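You operate a simulated robot arm through the tools that you are given. There is no shell and no other tool.

The job below is to be done with a simulated robot arm. You get a single attempt, and the scene is never put back.

## Task
Ladle olives twice from barrel two into the tub on the board.
Fine: grid out first and back in after, ladle back where it stood; spill nothing. Set down upright: ladle with holes.

It is judged by the outcome, as a careful person would: the job done as asked, and still so three seconds after it is handed in. It fails if anything else is knocked over, pushed out of place, dropped, spilled or broken.

## Robot
A 7-joint arm with a two-finger parallel gripper, fixed in place. Base frame: the origin is on the floor under the middle of its stand, x ahead of it, y to its left, z up. Readings come in m, degrees, newtons and seconds.
It reaches about 1.112 m from its shoulder. Its first joint turns from -166.0 to 166.0 degrees. Payload 3.43 kg.
The TCP is the grasp point between the finger pads, 0.034 m short of the fingertips. In the tool frame z runs along the fingers and y along their closing line. The gripper opens to 0.128 m. The fingers are 0.024 m wide and 0.012 m thick; the gripper's body (0.048 by 0.13 m) begins 0.096 m behind the TCP.
Orientation is told as [roll, pitch, yaw] about the base's x, y, z axes, in that order, counted from this pose: with the fingers straight down and closing along the base's y, the tool's x points along the base's -x, its y along +y and its z along -z.

## Interface
- The arm moves only by the tool send_rows. Its argument "commands" is a list of rows, each an object (a shift or turn left out is 0, a gripper value left out holds the last) with "xyz": the shift along the tool's x, y, z in units of 30 mm (1.0 is 30 mm), a list of three; "rot": the turn, a rotation vector about the tool's x, y, z in units of 8 degrees (1.0 is 8 degrees), a list of three; "grip": the gripper command, from -1 (shut) to 1 (fully open), values between in proportion. In form: [{"xyz": [tx, ty, tz], "rot": [rx, ry, rz], "grip": grip}, ...]. A call has 1 to 20 rows; each row shifts and turns the commanded pose from where the row before left it, along the tool's axes as they then stand. A call with a number of a shift or a turn outside -1 to 1 is refused whole. A row lasts 0.2 s, in which the tool goes at most 0.05 m and 8.6 degrees; a call with a longer step from one row to the next is refused whole, and so is a gripper value outside its range. Where a pose cannot be reached the arm comes as near as it can. A force on the tool above 40 N (or 10 N above the force at the start of the call, whichever is more), or a blocked arm, ends the call early, and 0.2 s more pass. The fingers move at their own pace (about 0.153 m/s each) and stop on an object; they squeeze with about 37 N. The grip force told is the motor's: it shows also when the fingers shut on nothing. Time passes only in rows, and 0.2 s behind the last, so rows that do not move let the fingers close. The reply holds the time, the measured pose of the TCP, the force on the tool along the base axes, the opening and the grip force, in the units named above and with some noise, with the torque about the TCP (base axes, N m) and any sound that the robot's microphone picked up.
- Cameras (640 x 400 px; columns grow to the right, rows downward): "scene" is fixed at [0.2209, -0.5007, 1.5948]; the picture's right is [0.55, -0.84, 0.00], its down [-0.60, -0.39, -0.69] and it looks along [0.58, 0.38, -0.72] (base axes); focal length 288 px, centre (320, 200). "wrist" rides on the gripper at [0.076, -0.011, -0.16] in the tool frame; the picture's right is [0.15, 0.99, 0.00], its down [-0.88, 0.13, -0.46] and it looks along [-0.45, 0.07, 0.89] (tool axes); focal length 234 px, centre (320, 200).
- get_image(camera): a new picture of that camera. No time passes.
- pixel_to_xyz(camera, pixels): there is no depth. For up to 12 entries [column, row, z] of the newest picture of that camera ("zoom" is the newest enlarged one), the place [x, y] in the base frame at which the ray of that pixel passes the height z, good to about 0.002 m. No time passes.
- zoom(camera, box): a new picture of the part [left, top, right, bottom] of that camera's present view, enlarged. No time passes.
- job_done(): hands the job in; it is judged then, once.

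Open the gripper and draw the arm clear of the work before you hand the job in, unless the task says otherwise.

The tools are called as a command line: name --argument value ..., lists and objects as JSON in quotes. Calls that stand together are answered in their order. send_rows: Moves the arm, as the interface text tells. Its arguments: {"type":"object","properties":{"commands":{"type":"array","items":{"type":"object","properties":{"xyz":{"type":"array","items":{"type":"number"}},"rot":{"type":"array","items":{"type":"number"}},"grip":{"type":"number"}}}}},"required":["commands"]} The other tools are called the same way: get_image (camera) takes a picture; pixel_to_xyz (camera, pixels) gives the place at which the rays of pixels pass given heights; zoom (camera, box) takes an enlarged picture of a part of a camera's view; job_done () hands the job in.

At the start:

```text
clock: 0.0
position: [0.4273, 0.3155, 1.2235]
ee_rot: [0.1, 0.2, 0.0]
wrist_force: [-0.7, -0.8, 0.2]
ft_torque: [0.01, 0.03, 0.01]
gripper_width: 0.128
grasp_force: 0.1
```

scene: 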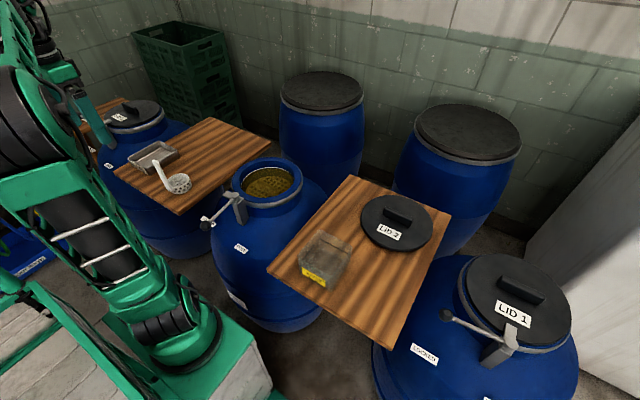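
wrist: 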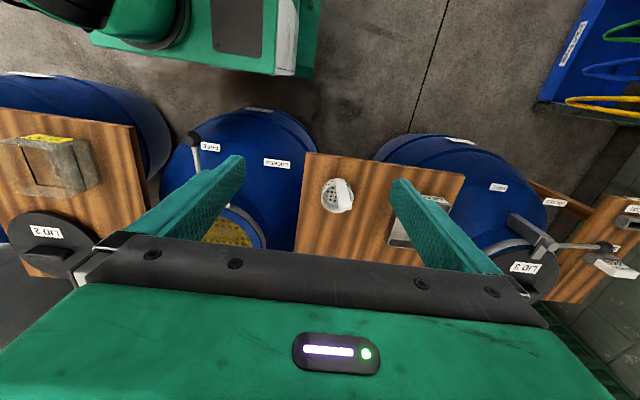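

I'll start with close looks: the scene shows an open barrel at about (270,185), a tub on the right board at (322,258), and a ladle at (175,180) on the left board. I zoom in on these.

zoom --camera "scene" --box '[200, 140, 340, 228]'

zoom --camera "scene" --box '[80, 90, 240, 210]'

zoom --camera "scene" --box '[260, 180, 460, 330]'

zoom --camera "wrist" --box '[160, 120, 480, 280]'

```text
4.55 times, centred on (270, 184) of scene
```

zoom: 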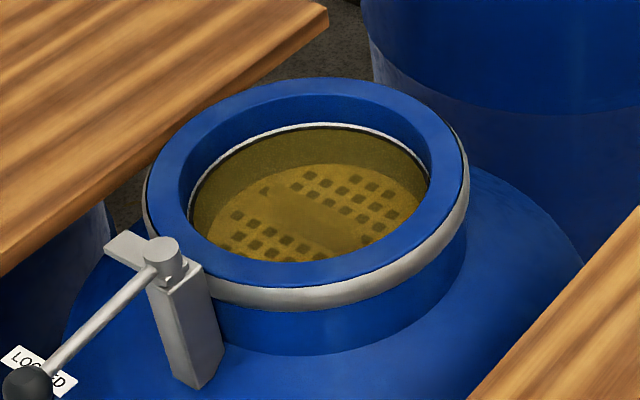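

```text
3.33 times, centred on (160, 150) of scene
```

zoom: 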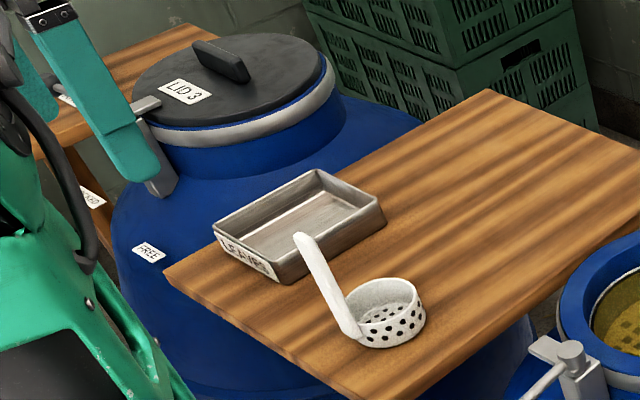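

```text
2.67 times, centred on (360, 255) of scene
```

zoom: 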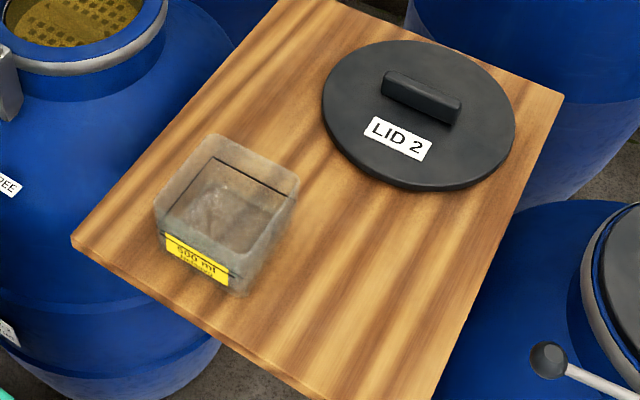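

```text
2.00 times, centred on (320, 200) of wrist
```

zoom: 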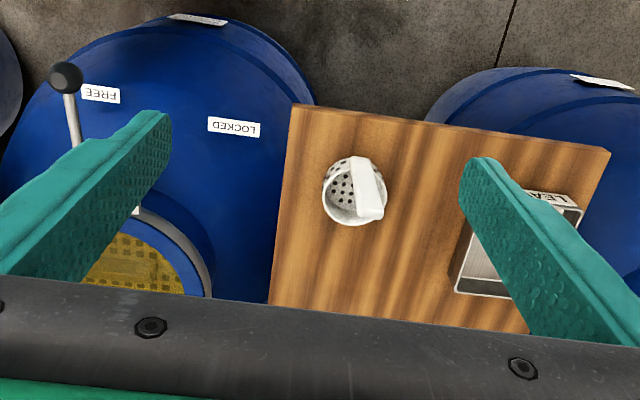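

The open barrel holds a perforated grid with a bar under the brine; the ladle stands on the left board. I triangulate heights by passing the same features through both cameras at several z values.

pixel_to_xyz --camera "scene" --pixels '[[180, 213, 0.6], [180, 213, 0.7], [180, 213, 0.8], [180, 213, 0.9], [114, 170, 0.7], [114, 170, 0.8], [266, 268, 0.7], [266, 268, 0.8], [271, 143, 0.7], [271, 143, 0.8]]'

pixel_to_xyz --camera "wrist" --pixels '[[307, 152, 0.6], [307, 152, 0.7], [307, 152, 0.8], [307, 152, 0.9], [465, 174, 0.7], [465, 174, 0.8], [131, 126, 0.7], [131, 126, 0.8]]'

zoom --camera "wrist" --box '[310, 160, 390, 210]'

zoom --camera "wrist" --box '[160, 120, 320, 220]'

zoom --camera "scene" --box '[120, 130, 200, 200]'

```text
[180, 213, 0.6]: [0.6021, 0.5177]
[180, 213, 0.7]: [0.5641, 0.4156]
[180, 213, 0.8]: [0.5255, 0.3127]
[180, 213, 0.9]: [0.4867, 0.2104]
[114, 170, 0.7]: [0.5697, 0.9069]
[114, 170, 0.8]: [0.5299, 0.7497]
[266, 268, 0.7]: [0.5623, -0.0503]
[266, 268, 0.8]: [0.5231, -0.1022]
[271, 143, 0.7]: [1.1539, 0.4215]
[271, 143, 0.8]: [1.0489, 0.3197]
```

```text
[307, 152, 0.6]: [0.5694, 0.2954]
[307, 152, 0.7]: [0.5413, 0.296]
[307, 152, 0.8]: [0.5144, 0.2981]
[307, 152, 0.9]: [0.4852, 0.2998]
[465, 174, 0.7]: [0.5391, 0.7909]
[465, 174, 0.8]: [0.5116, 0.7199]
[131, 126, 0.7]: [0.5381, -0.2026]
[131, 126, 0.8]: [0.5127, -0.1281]
```

```text
8.00 times, centred on (350, 185) of wrist
```

zoom: 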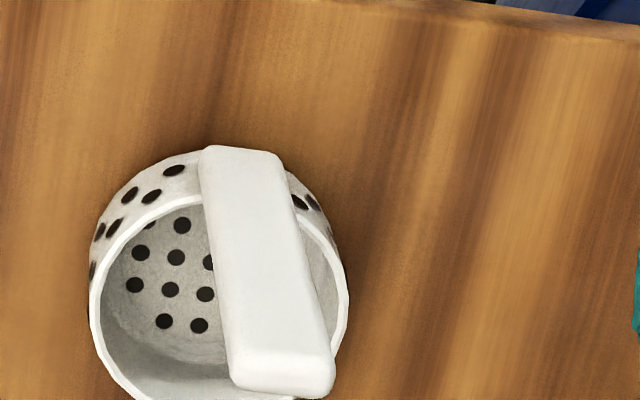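

```text
4.00 times, centred on (240, 170) of wrist
```

zoom: 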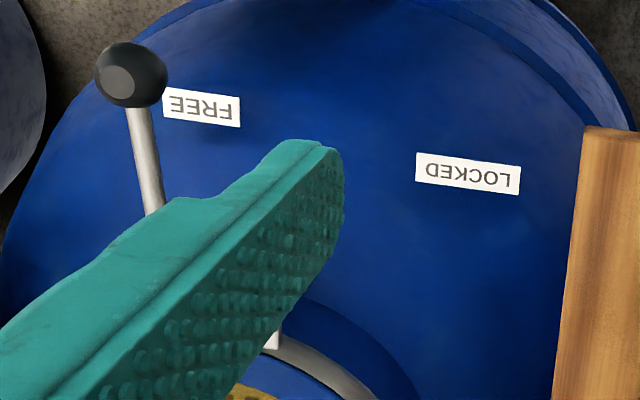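

```text
5.71 times, centred on (160, 165) of scene
```

zoom: 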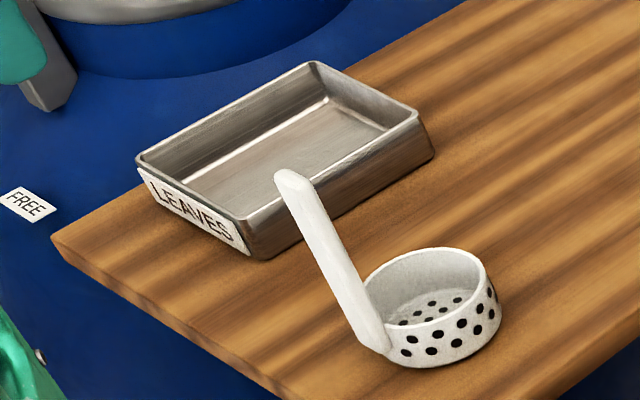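

Board tops come out near z≈0.815 (left-board corner at x≈0.52,y≈0.30; right-board corner at x≈0.515,y≈-0.11). Now I locate the barrel opening, tub, lid and ladle roughly in the scene picture.

pixel_to_xyz --camera "scene" --pixels '[[235, 184, 0.85], [303, 184, 0.85], [270, 160, 0.85], [270, 205, 0.85], [270, 182, 0.75], [205, 222, 0.9], [179, 189, 0.82], [161, 201, 0.9], [322, 275, 0.82], [322, 240, 0.9], [397, 220, 0.82], [154, 155, 0.82]]'

pixel_to_xyz --camera "wrist" --pixels '[[192, 138, 0.8], [192, 138, 0.85], [192, 138, 0.9], [340, 195, 0.82], [345, 190, 0.9], [210, 147, 0.8], [277, 163, 0.8]]'

pixel_to_xyz --camera "scene" --pixels '[[205, 222, 0.8], [205, 222, 0.85], [205, 222, 0.95], [241, 249, 0.7], [241, 249, 0.75], [241, 249, 0.8]]'

```text
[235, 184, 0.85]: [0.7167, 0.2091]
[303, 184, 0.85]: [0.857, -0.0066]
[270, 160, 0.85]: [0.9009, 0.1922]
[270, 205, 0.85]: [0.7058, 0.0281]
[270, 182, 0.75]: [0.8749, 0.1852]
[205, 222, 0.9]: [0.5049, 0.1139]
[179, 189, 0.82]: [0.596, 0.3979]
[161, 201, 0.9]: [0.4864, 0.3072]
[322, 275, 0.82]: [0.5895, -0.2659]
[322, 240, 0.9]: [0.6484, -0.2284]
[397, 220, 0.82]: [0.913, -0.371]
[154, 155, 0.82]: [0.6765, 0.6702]
```

```text
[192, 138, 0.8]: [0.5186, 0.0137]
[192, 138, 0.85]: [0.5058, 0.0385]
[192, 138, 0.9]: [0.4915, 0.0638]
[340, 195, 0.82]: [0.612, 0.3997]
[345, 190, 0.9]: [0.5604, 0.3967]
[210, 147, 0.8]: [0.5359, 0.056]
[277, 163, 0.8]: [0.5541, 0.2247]
```

```text
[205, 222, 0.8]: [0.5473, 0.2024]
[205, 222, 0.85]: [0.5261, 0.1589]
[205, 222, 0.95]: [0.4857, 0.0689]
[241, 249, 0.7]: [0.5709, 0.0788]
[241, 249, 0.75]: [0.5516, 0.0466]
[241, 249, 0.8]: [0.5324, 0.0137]
```

The barrel-two opening is near x≈0.79,y≈0.10, lever knob near (0.48,0.08,0.94) on the FREE side. I move the gripper high above the barrel to look in with the wrist camera.

send_rows --commands '[{"xyz": [-1, -0.9, 0]}, {"xyz": [-1, -0.9, 0]}, {"xyz": [-1, -0.9, 0]}, {"xyz": [-1, -0.9, 0]}, {"xyz": [-1, -0.9, 0]}, {"xyz": [-1, -0.9, 0]}, {"xyz": [-1, -0.9, 0]}, {"xyz": [-1, -0.9, 0]}, {"xyz": [0, 0, 0]}]'

get_image --camera "wrist"

get_image --camera "scene"

```text
clock: 2.0
position: [0.6506, 0.0996, 1.2325]
ee_rot: [0.2, -0.5, 0.0]
wrist_force: [0.2, -0.6, -0.3]
ft_torque: [-0.02, -0.02, -0.03]
gripper_width: 0.128
grasp_force: 0.0
```

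```text
taken
```

wrist: 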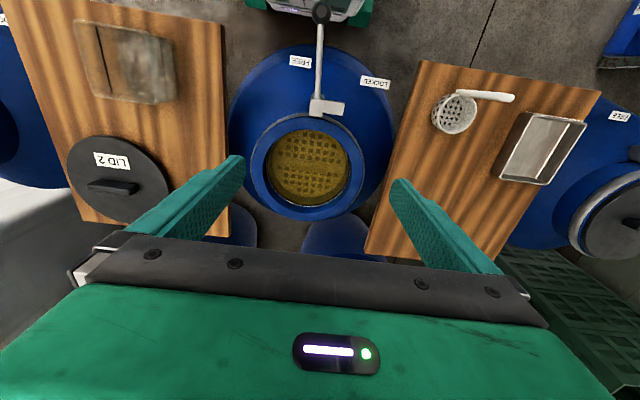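

```text
taken
```

scene: 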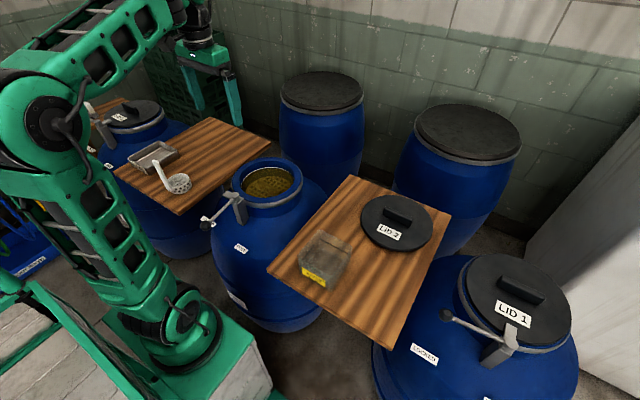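

The view now shows the opening at (308,165) with the grid inside, and the ladle at (455,112). I zoom in on them.

zoom --camera "wrist" --box '[244, 100, 372, 225]'

zoom --camera "wrist" --box '[400, 60, 620, 197]'

zoom --camera "wrist" --box '[60, 10, 240, 210]'

send_rows --commands '[{"xyz": [0, 0, 0]}]'

```text
3.20 times, centred on (308, 162) of wrist
```

zoom: 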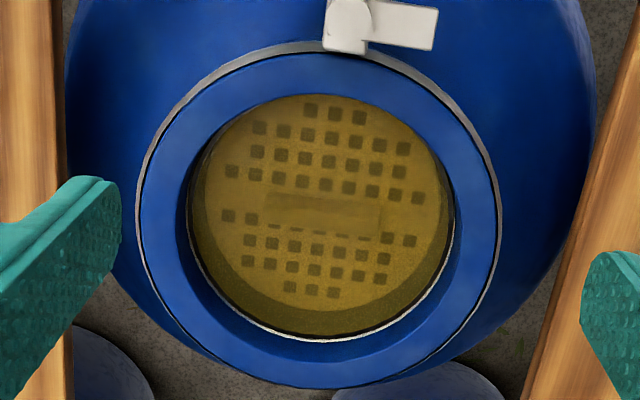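

```text
2.91 times, centred on (510, 128) of wrist
```

zoom: 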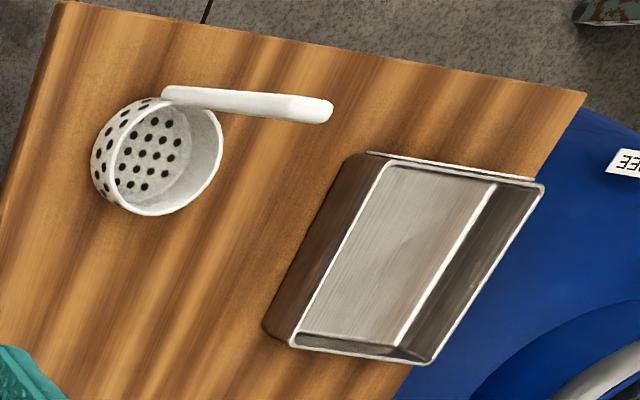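

```text
2.00 times, centred on (150, 110) of wrist
```

zoom: 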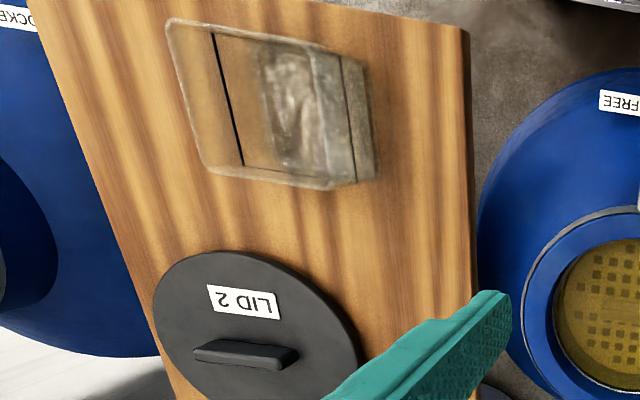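

```text
clock: 2.4
position: [0.6505, 0.0997, 1.2318]
ee_rot: [0.2, -0.5, 0.0]
wrist_force: [-0.4, -0.9, 0.0]
ft_torque: [-0.01, -0.02, -0.02]
gripper_width: 0.1278
grasp_force: 0.1
```

I have the barrel (outer rim centre wrist (308,167), scene (267,180)), ladle handle tip (wrist (513,96), scene (155,161)) in both views, so I triangulate them.

get_image --camera "wrist"

pixel_to_xyz --camera "wrist" --pixels '[[251.75, 166.7, 0.85], [364.25, 169.8, 0.85], [307.4, 113.6, 0.85], [308, 220.75, 0.85], [251.75, 166.7, 0.9], [364.25, 169.8, 0.9], [307.4, 113.6, 0.9], [308, 220.75, 0.9], [512.7, 96.4, 0.95], [512.7, 96.4, 1.0], [512.7, 96.4, 1.05], [456.7, 91.2, 0.82]]'

pixel_to_xyz --camera "scene" --pixels '[[232.2, 184, 0.85], [302.1, 180, 0.85], [270, 157.2, 0.85], [265.6, 203, 0.85], [232.2, 184, 0.9], [302.1, 180, 0.9], [270, 157.2, 0.9], [265.6, 203, 0.9], [155.3, 161.1, 0.95], [155.3, 161.1, 1.0], [155.3, 161.1, 1.05], [169.6, 189.5, 0.82]]'

```text
taken
```

wrist: 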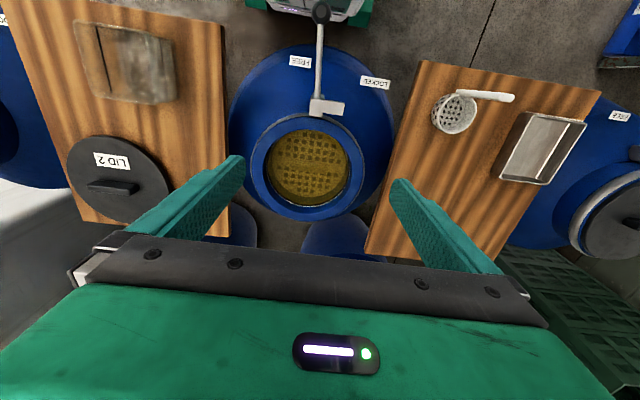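

```text
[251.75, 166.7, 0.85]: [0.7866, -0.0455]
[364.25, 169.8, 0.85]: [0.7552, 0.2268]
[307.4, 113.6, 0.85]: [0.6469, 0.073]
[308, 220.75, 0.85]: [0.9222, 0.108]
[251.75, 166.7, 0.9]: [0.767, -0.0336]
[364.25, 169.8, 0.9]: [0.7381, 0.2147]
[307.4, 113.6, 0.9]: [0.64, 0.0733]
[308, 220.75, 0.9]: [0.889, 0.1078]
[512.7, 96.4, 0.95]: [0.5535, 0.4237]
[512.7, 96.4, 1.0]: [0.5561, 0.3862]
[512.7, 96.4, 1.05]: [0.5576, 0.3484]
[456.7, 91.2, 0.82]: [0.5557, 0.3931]
```

```text
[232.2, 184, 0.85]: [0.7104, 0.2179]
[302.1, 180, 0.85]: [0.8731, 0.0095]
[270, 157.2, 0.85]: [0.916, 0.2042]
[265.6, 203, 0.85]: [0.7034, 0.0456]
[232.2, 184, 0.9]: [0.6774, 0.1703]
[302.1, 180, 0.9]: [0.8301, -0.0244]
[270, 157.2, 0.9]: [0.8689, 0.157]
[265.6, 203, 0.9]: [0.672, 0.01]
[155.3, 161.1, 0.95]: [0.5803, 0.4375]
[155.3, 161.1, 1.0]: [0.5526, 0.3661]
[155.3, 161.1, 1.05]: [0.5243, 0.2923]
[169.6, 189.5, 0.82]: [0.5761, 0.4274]
```

Triangulation gives barrel rim z≈0.88, centre ≈(0.774,0.091), and a vertical ladle handle with its tip ≈(0.557,0.398,0.98). I go lower for a closer look into the barrel.

send_rows --commands '[{"xyz": [-0.5, 0, 1]}, {"xyz": [-0.5, 0, 1]}, {"xyz": [-0.3, 0, 1]}, {"xyz": [0, 0, 1]}, {"xyz": [0, 0, 1]}, {"xyz": [0, 0, 0]}, {"xyz": [0, 0, 0]}]'

get_image --camera "wrist"

zoom --camera "wrist" --box '[224, 110, 400, 220]'

```text
clock: 4.0
position: [0.6899, 0.0995, 1.0805]
ee_rot: [0.1, -0.6, 0.0]
wrist_force: [-1.1, -0.5, -0.9]
ft_torque: [-0.01, -0.01, -0.01]
gripper_width: 0.1279
grasp_force: 0.1
```

```text
taken
```

wrist: 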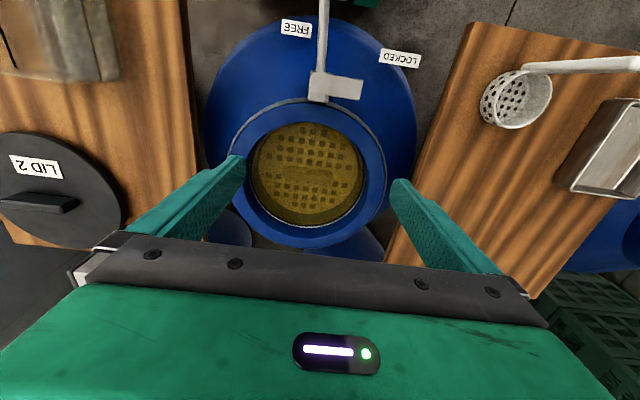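

```text
3.64 times, centred on (312, 165) of wrist
```

zoom: 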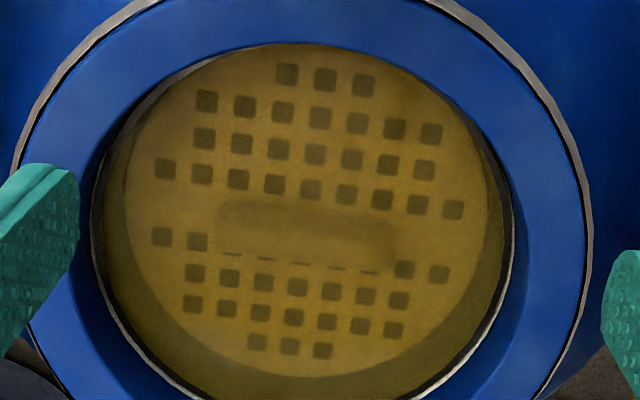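

The view shows the grid with a raised bar (wrist ≈(308,175)) running roughly along y. I triangulate its depth with the scene view bar centre (269,186).

pixel_to_xyz --camera "wrist" --pixels '[[307.9, 174.6, 0.7], [307.9, 174.6, 0.75], [307.9, 174.6, 0.8], [307.9, 174.6, 0.85], [258.4, 165.0, 0.8], [358.7, 170, 0.8], [307, 122.3, 0.8], [307, 213, 0.8], [252, 163, 0.88], [367, 170, 0.88], [312, 106, 0.88], [312, 240, 0.88]]'

zoom --camera "scene" --box '[230, 155, 310, 205]'

pixel_to_xyz --camera "scene" --pixels '[[268.9, 186.2, 0.7], [268.9, 186.2, 0.75], [268.9, 186.2, 0.8], [268.9, 186.2, 0.85]]'

```text
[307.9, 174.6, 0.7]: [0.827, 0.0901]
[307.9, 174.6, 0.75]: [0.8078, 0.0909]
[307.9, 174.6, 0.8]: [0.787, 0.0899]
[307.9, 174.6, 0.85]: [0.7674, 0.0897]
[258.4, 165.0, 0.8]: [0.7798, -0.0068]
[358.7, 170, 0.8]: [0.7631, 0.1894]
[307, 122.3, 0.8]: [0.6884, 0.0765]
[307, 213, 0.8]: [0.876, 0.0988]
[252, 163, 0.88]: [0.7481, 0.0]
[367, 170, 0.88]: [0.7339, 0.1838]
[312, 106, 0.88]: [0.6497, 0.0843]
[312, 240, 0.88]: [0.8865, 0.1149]
```

```text
8.00 times, centred on (270, 180) of scene
```

zoom: 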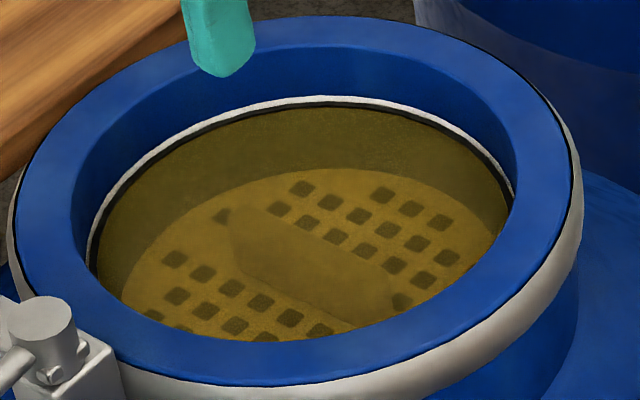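

```text
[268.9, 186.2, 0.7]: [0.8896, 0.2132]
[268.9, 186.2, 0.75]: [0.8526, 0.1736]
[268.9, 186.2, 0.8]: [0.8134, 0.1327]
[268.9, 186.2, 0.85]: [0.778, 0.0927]
```

Bar top looks close to z≈0.85. I check the plate height with matched holes at the bar's ends: wrist (335,184)/(278,176) against scene (257.5,182)/(280,193).

pixel_to_xyz --camera "wrist" --pixels '[[335.35, 184.2, 0.8], [335.35, 184.2, 0.83], [335.35, 184.2, 0.86], [278.2, 176.3, 0.8], [278.2, 176.3, 0.83], [278.2, 176.3, 0.86]]'

pixel_to_xyz --camera "scene" --pixels '[[257.5, 181.9, 0.8], [257.5, 181.9, 0.83], [257.5, 181.9, 0.86], [280.25, 192.75, 0.8], [280.25, 192.75, 0.83], [280.25, 192.75, 0.86], [269.1, 188.1, 0.83], [269.1, 188.1, 0.86], [259.4, 183.1, 0.84], [278.75, 192.5, 0.84]]'

```text
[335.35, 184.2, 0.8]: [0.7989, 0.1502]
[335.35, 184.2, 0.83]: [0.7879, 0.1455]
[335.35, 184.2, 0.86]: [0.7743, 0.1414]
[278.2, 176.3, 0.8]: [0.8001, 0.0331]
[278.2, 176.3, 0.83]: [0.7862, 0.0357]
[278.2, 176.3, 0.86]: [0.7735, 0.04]
```

```text
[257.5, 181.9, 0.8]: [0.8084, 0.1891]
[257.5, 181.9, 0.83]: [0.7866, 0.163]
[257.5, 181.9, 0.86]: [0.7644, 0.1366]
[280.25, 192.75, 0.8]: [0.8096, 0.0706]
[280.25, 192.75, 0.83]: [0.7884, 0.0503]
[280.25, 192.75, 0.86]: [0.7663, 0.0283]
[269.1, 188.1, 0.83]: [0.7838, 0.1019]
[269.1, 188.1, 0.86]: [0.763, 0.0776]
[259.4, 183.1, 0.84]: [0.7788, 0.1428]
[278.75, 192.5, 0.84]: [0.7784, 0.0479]
```

The grid plate appears at z≈0.84 with the bar along y centred near (0.778,0.090). I level the hand and turn it 90° about its own axis so the fingers close along x, watching whether the joint allows it.

send_rows --commands '[{"rot": [0, 0.075, 0]}, {"rot": [0, 0, 1]}, {"rot": [0, 0, 1]}, {"rot": [0, 0, 1]}, {"rot": [0, 0, 1]}, {"rot": [0, 0, 1]}, {"rot": [0, 0, 1]}, {"rot": [0, 0, 1]}, {"rot": [0, 0, 1]}, {"rot": [0, 0, 1]}, {"rot": [0, 0, 1]}, {"rot": [0, 0, 1]}, {"rot": [0, 0, 0.25]}, {"xyz": [0, 0, 0]}]'

get_image --camera "wrist"

get_image --camera "scene"

```text
clock: 7.0
position: [0.6917, 0.099, 1.0829]
ee_rot: [-0.1, 0.2, -90.1]
wrist_force: [-0.8, 0.3, 0.8]
ft_torque: [-0.01, 0.01, 0.02]
gripper_width: 0.128
grasp_force: 0.1
```

```text
taken
```

wrist: 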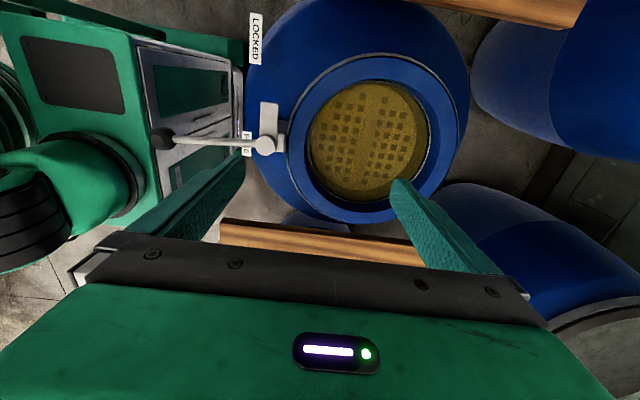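

```text
taken
```

scene: 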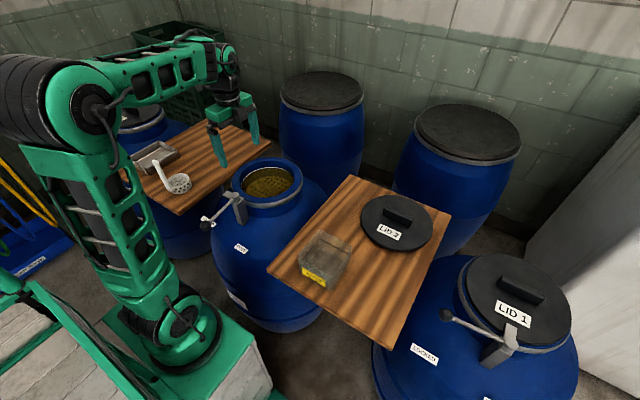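

The hand turned to yaw −90 without trouble, now level. I zoom on the grid from this new viewpoint to refine the bar's height and position.

zoom --camera "wrist" --box '[290, 60, 450, 220]'

```text
2.50 times, centred on (370, 140) of wrist
```

zoom: 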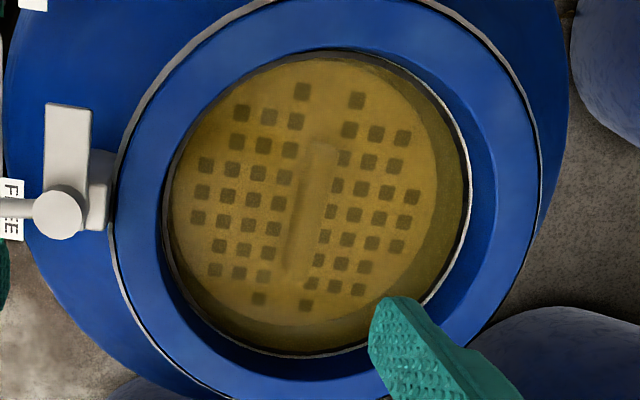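

I check the bar's centre (366,143) and its ends from this viewpoint at candidate heights.

pixel_to_xyz --camera "wrist" --pixels '[[366, 143.2, 0.8], [366, 143.2, 0.83], [366, 143.2, 0.85], [366, 143.2, 0.87], [370, 118, 0.85], [362, 170, 0.85], [308, 140, 0.88], [428, 140, 0.88], [372, 80, 0.88], [368, 210, 0.88], [432, 132, 0.86], [309, 143, 0.86]]'

```text
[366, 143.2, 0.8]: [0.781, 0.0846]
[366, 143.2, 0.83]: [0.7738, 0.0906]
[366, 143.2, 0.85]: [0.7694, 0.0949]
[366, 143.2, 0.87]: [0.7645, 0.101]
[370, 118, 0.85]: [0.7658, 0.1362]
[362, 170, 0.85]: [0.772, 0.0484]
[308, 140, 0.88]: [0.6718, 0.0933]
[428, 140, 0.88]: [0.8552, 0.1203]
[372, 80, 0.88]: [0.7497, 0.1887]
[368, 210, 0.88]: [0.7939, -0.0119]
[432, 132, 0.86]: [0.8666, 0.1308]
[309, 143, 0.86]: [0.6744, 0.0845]
```

The bar sits at about (0.773,0.091), z≈0.835. I move above it with the fingers partly open, down to TCP z≈0.97, and look again.

send_rows --commands '[{"xyz": [-0.09, 0.9, 0], "grip": 0.1}, {"xyz": [-0.09, 0.9, 0]}, {"xyz": [-0.09, 0.91, 0]}, {"xyz": [0, 0, 1]}, {"xyz": [0, 0, 1]}, {"xyz": [0, 0, 1]}, {"xyz": [0, 0, 0.8]}, {"xyz": [0, 0, 0]}, {"xyz": [0, 0, 0]}]'

get_image --camera "wrist"

get_image --camera "scene"

```text
clock: 9.0
position: [0.7726, 0.0922, 0.9677]
ee_rot: [-0.2, 0.1, -90.0]
wrist_force: [0.6, 0.3, 0.9]
ft_torque: [0.04, -0.01, 0.01]
gripper_width: 0.0703
grasp_force: 0.1
```

```text
taken
```

wrist: 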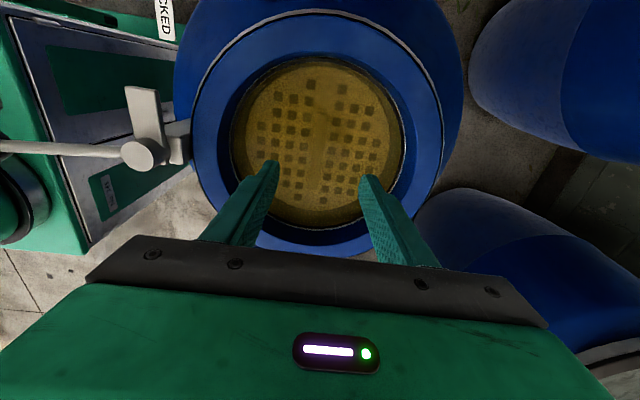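

```text
taken
```

scene: 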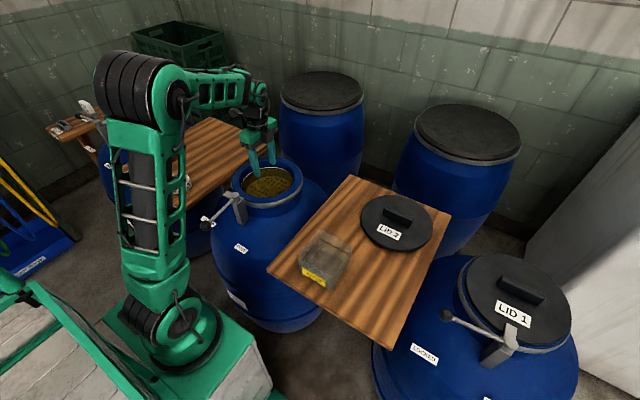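

The fingers hang above the opening at wrist (268,165) and (372,180) with the bar between them. I zoom in to check centering before descending.

zoom --camera "wrist" --box '[220, 50, 420, 240]'

zoom --camera "scene" --box '[220, 110, 320, 210]'

pixel_to_xyz --camera "wrist" --pixels '[[318, 135, 0.82], [318, 135, 0.84], [318, 135, 0.86], [230, 130, 0.88], [405, 130, 0.88]]'

```text
2.11 times, centred on (320, 145) of wrist
```

zoom: 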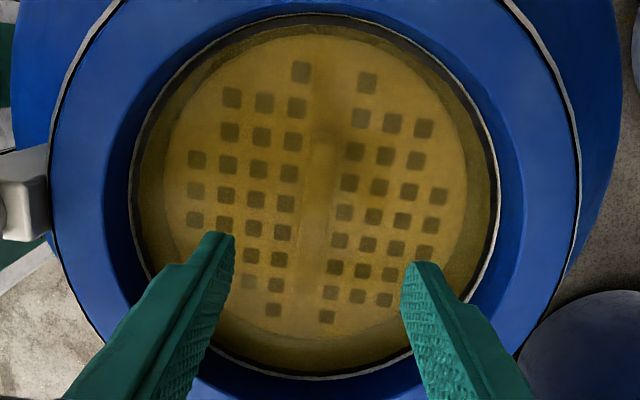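

```text
4.00 times, centred on (270, 160) of scene
```

zoom: 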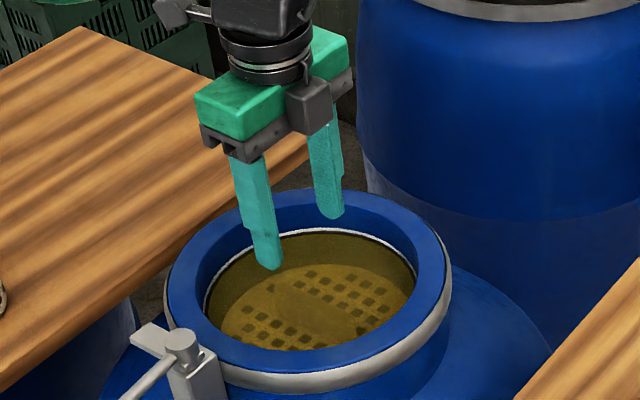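

```text
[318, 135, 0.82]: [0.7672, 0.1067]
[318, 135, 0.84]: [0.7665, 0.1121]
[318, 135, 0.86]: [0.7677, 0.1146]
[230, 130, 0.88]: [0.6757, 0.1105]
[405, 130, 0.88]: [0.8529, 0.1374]
```

I check the bar midline at wrist (319,150), its ends (322,116) and (318,182).

pixel_to_xyz --camera "wrist" --pixels '[[319, 149.7, 0.82], [319, 149.7, 0.84], [322.4, 116.5, 0.84], [316.7, 187, 0.84], [312, 118, 0.84], [332, 118, 0.84], [307, 180, 0.84], [323, 182, 0.84]]'

```text
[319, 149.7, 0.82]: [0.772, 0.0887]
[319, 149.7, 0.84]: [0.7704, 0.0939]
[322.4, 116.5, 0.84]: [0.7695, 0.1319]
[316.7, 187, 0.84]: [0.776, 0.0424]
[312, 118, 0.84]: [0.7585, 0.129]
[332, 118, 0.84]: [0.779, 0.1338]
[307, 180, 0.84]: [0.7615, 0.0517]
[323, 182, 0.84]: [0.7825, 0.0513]
```

The bar's midline is x≈0.771, aligned with the hand. I descend to TCP z≈0.885 (fingertips ≈0.85), then feel my way in small steps.

send_rows --commands '[{"xyz": [-0.05, -0.03, 0.6]}, {"xyz": [0, 0, 0.6]}, {"xyz": [0, 0, 0.6]}, {"xyz": [0, 0, 0.5]}, {"xyz": [0, 0, 0.4]}, {"xyz": [0, 0, 0]}]'

zoom --camera "wrist" --box '[220, 50, 420, 240]'

zoom --camera "scene" --box '[220, 130, 320, 210]'

```text
clock: 10.4
position: [0.7712, 0.0929, 0.8859]
ee_rot: [-0.1, 0.1, -90.0]
wrist_force: [-0.7, -0.3, -1.0]
ft_torque: [-0.03, 0.0, -0.04]
gripper_width: 0.0705
grasp_force: 0.1
```

```text
2.11 times, centred on (320, 145) of wrist
```

zoom: 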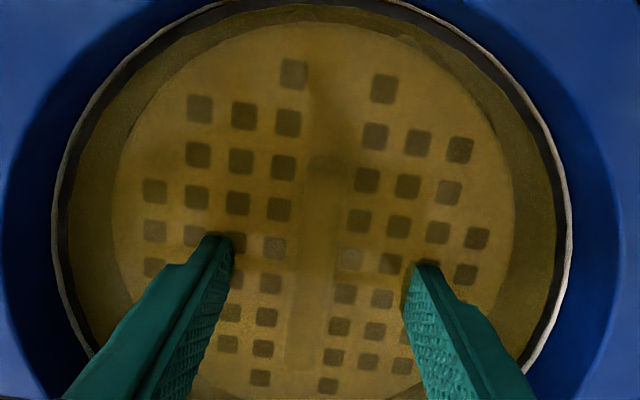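

```text
5.00 times, centred on (270, 170) of scene
```

zoom: 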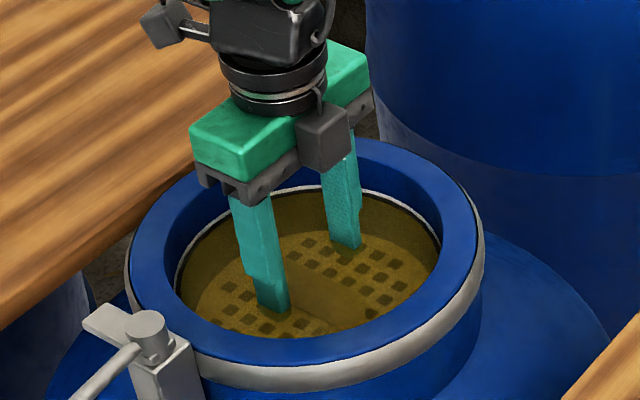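

The bar lies between the fingers (zoom columns 300–340, fingers at 232 and 405). I continue down in 8 mm steps, watching the force.

send_rows --commands '[{"xyz": [0, 0, 0.27]}, {"xyz": [0, 0, 0.13]}, {"xyz": [0, 0, 0]}]'

zoom --camera "wrist" --box '[220, 50, 420, 240]'

zoom --camera "scene" --box '[230, 150, 310, 210]'

```text
clock: 11.2
position: [0.7729, 0.0915, 0.8743]
ee_rot: [-0.1, 0.1, -89.9]
wrist_force: [0.1, -0.6, 0.6]
ft_torque: [-0.02, 0.0, 0.02]
gripper_width: 0.0703
grasp_force: 0.0
```

```text
2.11 times, centred on (320, 145) of wrist
```

zoom: 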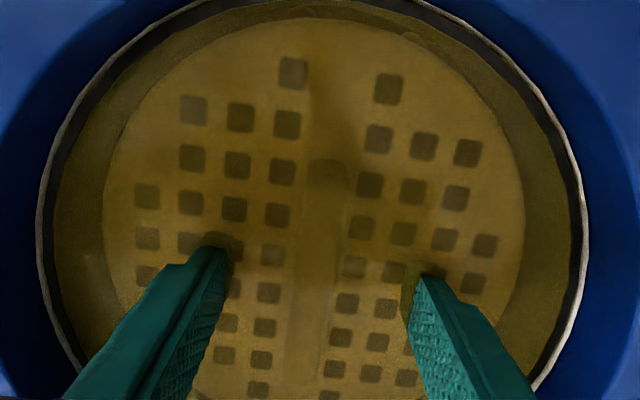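

```text
6.67 times, centred on (270, 180) of scene
```

zoom: 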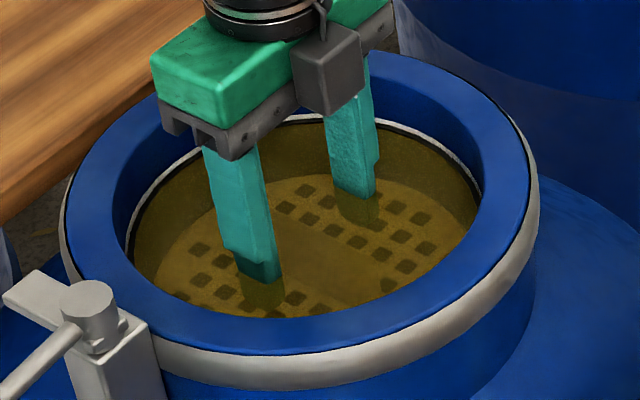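

The fingertips now dip into the brine with no contact force. I keep going down 8 mm at a time.

send_rows --commands '[{"xyz": [0, 0, 0.27]}, {"xyz": [0, 0, 0]}]'

send_rows --commands '[{"xyz": [0, 0, 0.2]}, {"xyz": [0, 0, 0]}]'

zoom --camera "wrist" --box '[220, 50, 420, 240]'

zoom --camera "scene" --box '[230, 150, 310, 210]'

```text
clock: 11.8
position: [0.771, 0.0909, 0.8672]
ee_rot: [0.0, 0.1, -90.0]
wrist_force: [0.7, -0.7, 0.5]
ft_torque: [-0.01, 0.01, 0.01]
gripper_width: 0.0707
grasp_force: 0.1
```

```text
clock: 12.4
position: [0.7721, 0.0915, 0.8615]
ee_rot: [0.0, 0.1, -89.9]
wrist_force: [1.6, -1.9, 13.8]
ft_torque: [-0.13, 0.22, 0.07]
gripper_width: 0.0702
grasp_force: 0.1
```

```text
2.11 times, centred on (320, 145) of wrist
```

zoom: 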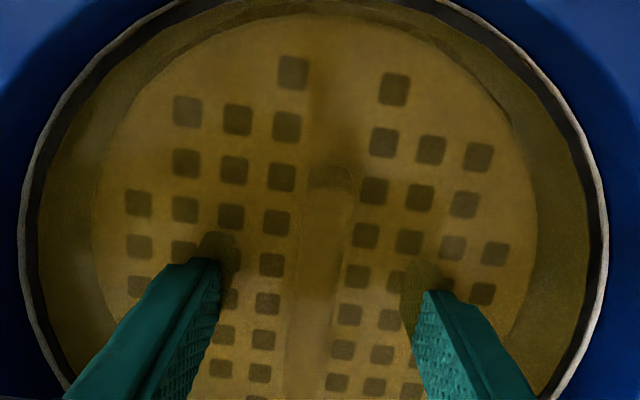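

```text
6.67 times, centred on (270, 180) of scene
```

zoom: 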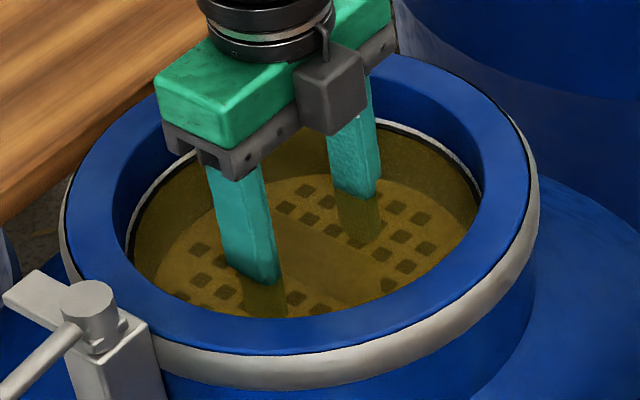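

The fingertips touched the plate (13.8 N at TCP z 0.8615, so plate ≈0.8275). I back off 3 mm and close on the bar.

send_rows --commands '[{"xyz": [0, 0, -0.1]}, {"xyz": [0, 0, 0]}, {"grip": -1}, {"grip": -1}, {"grip": -1}, {"grip": -1}]'

zoom --camera "wrist" --box '[220, 50, 420, 240]'

```text
clock: 13.8
position: [0.7702, 0.0924, 0.8635]
ee_rot: [-0.1, 0.2, -90.0]
wrist_force: [0.5, -0.1, -0.6]
ft_torque: [0.01, -0.02, -0.01]
gripper_width: 0.0154
grasp_force: 37.3
```

```text
2.11 times, centred on (320, 145) of wrist
```

zoom: 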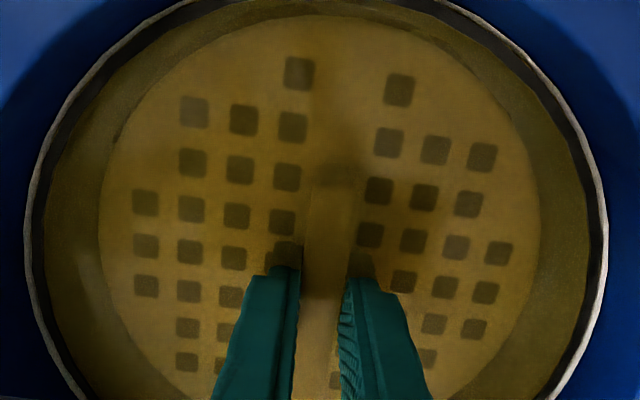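

The fingers hold a 15 mm bar at 37 N. I lift slowly straight up a little and check the load.

send_rows --commands '[{"xyz": [0, 0, -0.2]}, {"xyz": [0, 0, -0.2]}, {"xyz": [0, 0, -0.2]}, {"xyz": [0, 0, 0]}]'

zoom --camera "scene" --box '[220, 130, 320, 210]'

get_image --camera "wrist"

```text
clock: 14.8
position: [0.771, 0.0915, 0.881]
ee_rot: [0.0, 0.1, -90.0]
wrist_force: [0.6, 0.5, -1.9]
ft_torque: [0.04, -0.01, 0.04]
gripper_width: 0.0154
grasp_force: 37.0
```

```text
5.00 times, centred on (270, 170) of scene
```

zoom: 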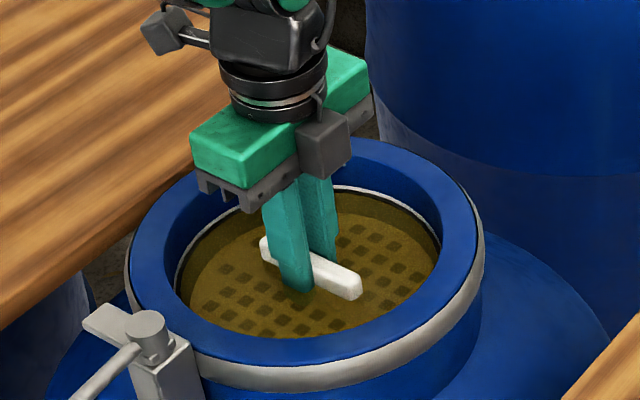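

```text
taken
```

wrist: 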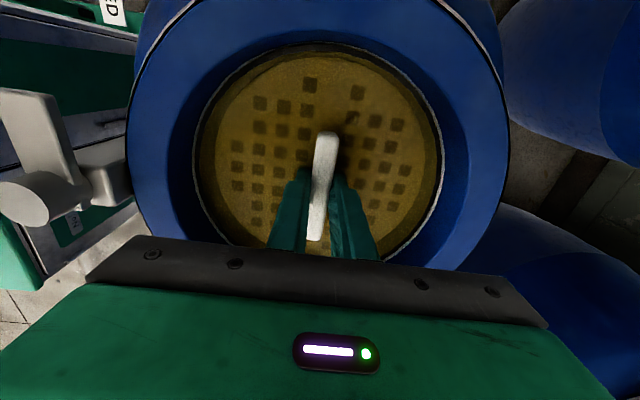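

The white bar is clear of the brine and the load is small. I lift slowly until the plate is just out, pausing for it to drip over the barrel.

send_rows --commands '[{"xyz": [0, 0, -0.2]}, {"xyz": [0, 0, -0.2]}, {"xyz": [0, 0, -0.2]}, {"xyz": [0, 0, -0.2]}, {"xyz": [0, 0, -0.2]}, {"xyz": [0, 0, 0]}, {"xyz": [0, 0, 0]}, {"xyz": [0, 0, 0]}, {"xyz": [0, 0, 0]}, {"xyz": [0, 0, 0]}, {"xyz": [0, 0, 0]}]'

zoom --camera "scene" --box '[220, 130, 320, 210]'

get_image --camera "wrist"

```text
clock: 17.2
position: [0.77, 0.0901, 0.9107]
ee_rot: [-0.1, 0.1, -90.0]
wrist_force: [0.9, -0.1, -2.0]
ft_torque: [-0.01, 0.02, 0.02]
gripper_width: 0.0155
grasp_force: 36.3
```

```text
5.00 times, centred on (270, 170) of scene
```

zoom: 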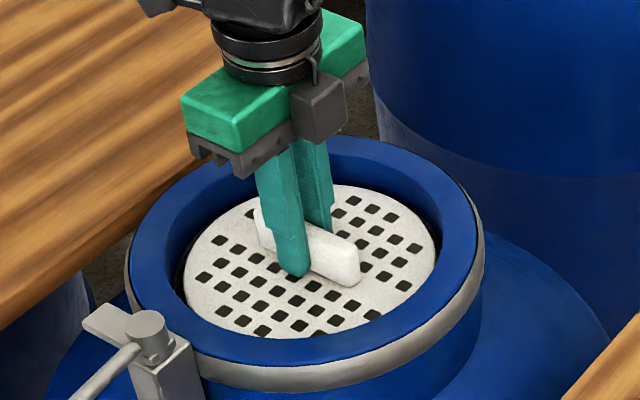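

```text
taken
```

wrist: 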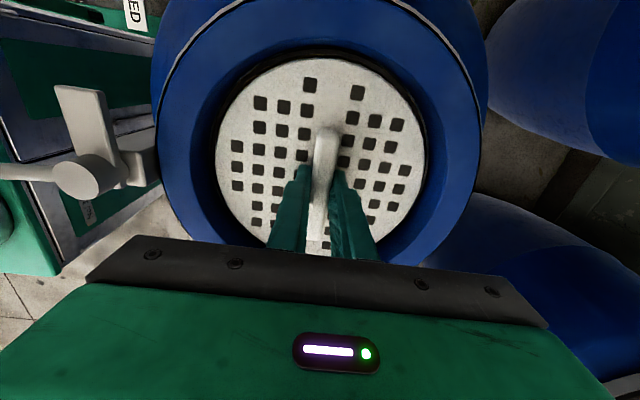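

The white grid is out of the brine and inside the neck without touching. I raise it clear of the rim and let it drip above the barrel.

send_rows --commands '[{"xyz": [0, 0, -0.4]}, {"xyz": [0, 0, -0.4]}, {"xyz": [0, 0, -0.5]}, {"xyz": [0, 0, -0.6]}, {"xyz": [0, 0, -0.6]}, {"xyz": [0, 0, -0.5]}, {"xyz": [0, 0, 0]}, {"xyz": [0, 0, 0]}, {"xyz": [0, 0, 0]}, {"xyz": [0, 0, 0]}, {"xyz": [0, 0, 0]}, {"xyz": [0, 0, 0]}, {"xyz": [0, 0, 0]}, {"xyz": [0, 0, 0]}, {"xyz": [0, 0, 0]}]'

get_image --camera "scene"

zoom --camera "scene" --box '[220, 110, 320, 210]'

```text
clock: 20.4
position: [0.7704, 0.0919, 1.0011]
ee_rot: [-0.1, 0.0, -90.0]
wrist_force: [-0.4, -0.5, -1.7]
ft_torque: [-0.01, 0.03, 0.0]
gripper_width: 0.0151
grasp_force: 36.6
```

```text
taken
```

scene: 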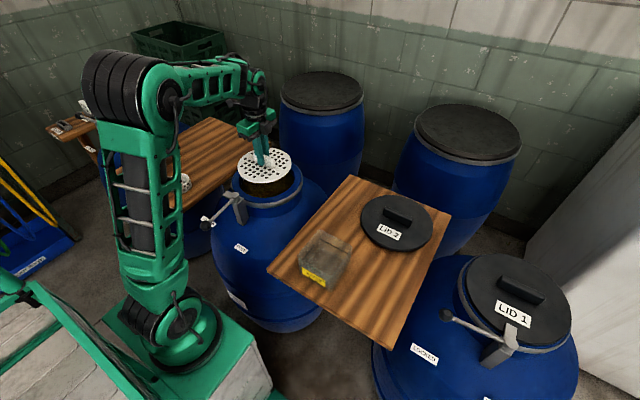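

```text
4.00 times, centred on (270, 160) of scene
```

zoom: 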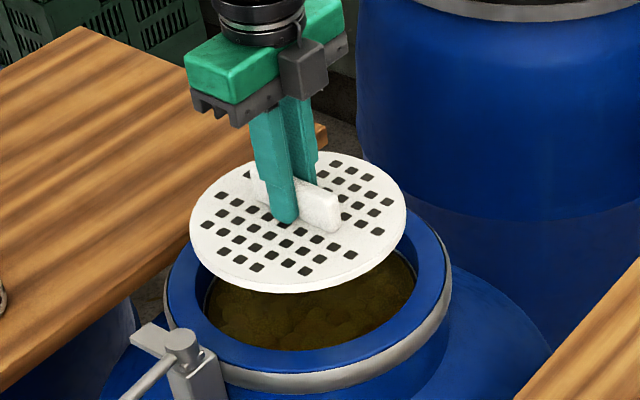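

The grid hangs level over the barrel with olives visible below. I let it drip a few more seconds, and measure the tray's edges (scene (149,175), (180,157)) to choose a free spot on the left board.

send_rows --commands '[{"xyz": [0, 0, 0]}, {"xyz": [0, 0, 0]}, {"xyz": [0, 0, 0]}, {"xyz": [0, 0, 0]}, {"xyz": [0, 0, 0]}, {"xyz": [0, 0, 0]}, {"xyz": [0, 0, 0]}, {"xyz": [0, 0, 0]}, {"xyz": [0, 0, 0]}, {"xyz": [0, 0, 0]}, {"xyz": [0, 0, 0.3]}, {"xyz": [0, 0, 0.3]}, {"xyz": [0, 0, 0.3]}, {"xyz": [0, 0, 0]}]'

get_image --camera "wrist"

pixel_to_xyz --camera "scene" --pixels '[[149.1, 175.2, 0.815], [179.8, 157.1, 0.815], [211, 118, 0.815], [271, 143, 0.815], [180, 213, 0.815]]'

```text
clock: 23.4
position: [0.7713, 0.0911, 0.9739]
ee_rot: [0.0, 0.1, -90.0]
wrist_force: [-0.6, 1.5, -2.7]
ft_torque: [0.0, 0.02, -0.01]
gripper_width: 0.0153
grasp_force: 37.1
```

```text
taken
```

wrist: 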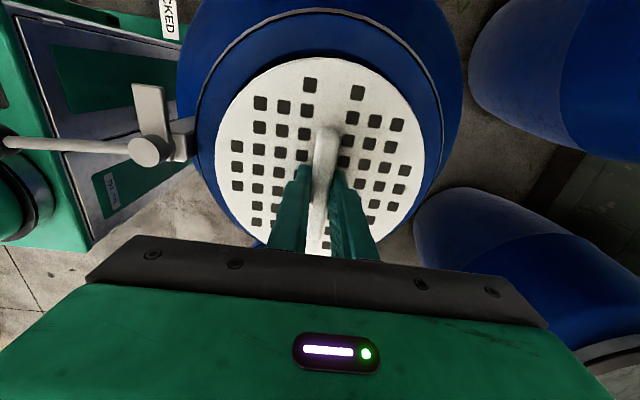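

```text
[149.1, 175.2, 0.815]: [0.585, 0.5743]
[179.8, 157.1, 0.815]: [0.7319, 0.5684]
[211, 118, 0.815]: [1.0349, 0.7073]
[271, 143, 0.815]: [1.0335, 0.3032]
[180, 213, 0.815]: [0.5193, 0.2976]
```

Free area on the left board is x 0.68–1.0, y 0.31–0.56; I'll set the grid at about (0.78,0.425). I carry it over level at z≈0.974.

send_rows --commands '[{"xyz": [0.3, 0, 0]}, {"xyz": [0.6, 0, 0]}, {"xyz": [0.8, 0.03, 0]}, {"xyz": [0.8, 0.03, 0]}, {"xyz": [0.8, 0.03, 0]}, {"xyz": [0.8, 0.03, 0]}, {"xyz": [0.8, 0.03, 0]}, {"xyz": [0.8, 0.03, 0]}, {"xyz": [0.8, 0.03, 0]}, {"xyz": [0.8, 0.03, 0]}, {"xyz": [0.8, 0.03, 0]}, {"xyz": [0.8, 0.03, 0]}, {"xyz": [0.8, 0.03, 0]}, {"xyz": [0.8, 0, 0]}, {"xyz": [0.4, 0, 0]}, {"xyz": [0.2, 0, 0]}, {"xyz": [0, 0, 0]}]'

get_image --camera "wrist"

get_image --camera "scene"

```text
clock: 27.0
position: [0.7809, 0.4246, 0.977]
ee_rot: [-0.1, 0.1, -90.0]
wrist_force: [0.0, 0.5, -1.1]
ft_torque: [-0.04, -0.03, -0.03]
gripper_width: 0.0156
grasp_force: 36.0
```

```text
taken
```

wrist: 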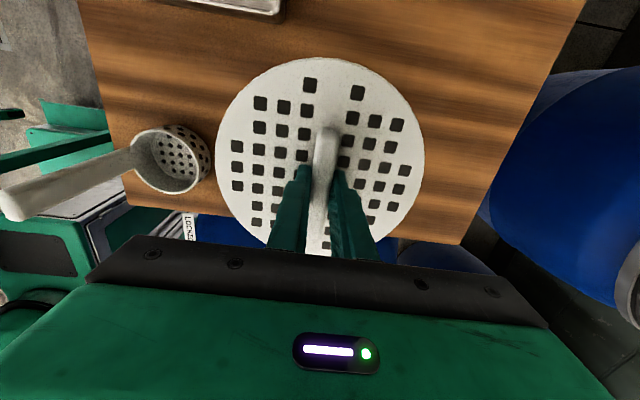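

```text
taken
```

scene: 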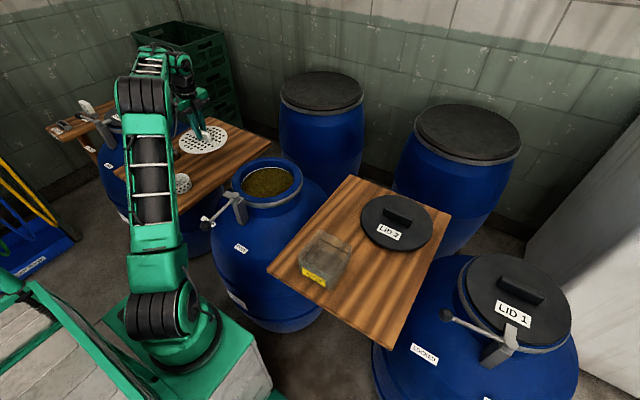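

The grid hangs over the free area; the ladle cup (175,160) and tray are clear. I lower it to just above the board, then creep down to contact.

pixel_to_xyz --camera "wrist" --pixels '[[212, 155, 0.855], [135, 160, 0.855], [175, 127, 0.855], [180, 192, 0.855], [8, 203, 0.98], [8, 203, 0.96], [133, 160, 0.85], [220, 0, 0.815], [135, 205, 0.815]]'

send_rows --commands '[{"xyz": [0, 0, 0.5]}, {"xyz": [0, 0, 0.7]}, {"xyz": [0, 0, 0.7]}, {"xyz": [0, 0, 0.7]}, {"xyz": [0, 0, 0.5]}, {"xyz": [0, 0, 0.3]}, {"xyz": [0, 0, 0]}]'

get_image --camera "wrist"

```text
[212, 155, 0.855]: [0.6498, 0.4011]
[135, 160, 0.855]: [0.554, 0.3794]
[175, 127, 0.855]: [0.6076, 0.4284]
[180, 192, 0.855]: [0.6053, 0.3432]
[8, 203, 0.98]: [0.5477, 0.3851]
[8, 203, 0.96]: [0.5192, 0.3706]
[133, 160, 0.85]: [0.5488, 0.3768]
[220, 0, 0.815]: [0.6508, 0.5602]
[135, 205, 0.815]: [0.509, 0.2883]
```

```text
clock: 28.6
position: [0.7819, 0.4245, 0.8741]
ee_rot: [0.0, 0.0, -90.1]
wrist_force: [-1.0, -0.8, 2.0]
ft_torque: [-0.13, -0.05, -0.04]
gripper_width: 0.0155
grasp_force: 37.2
```

```text
taken
```

wrist: 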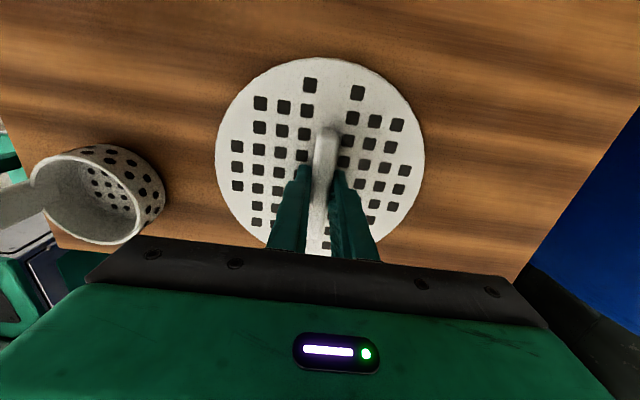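

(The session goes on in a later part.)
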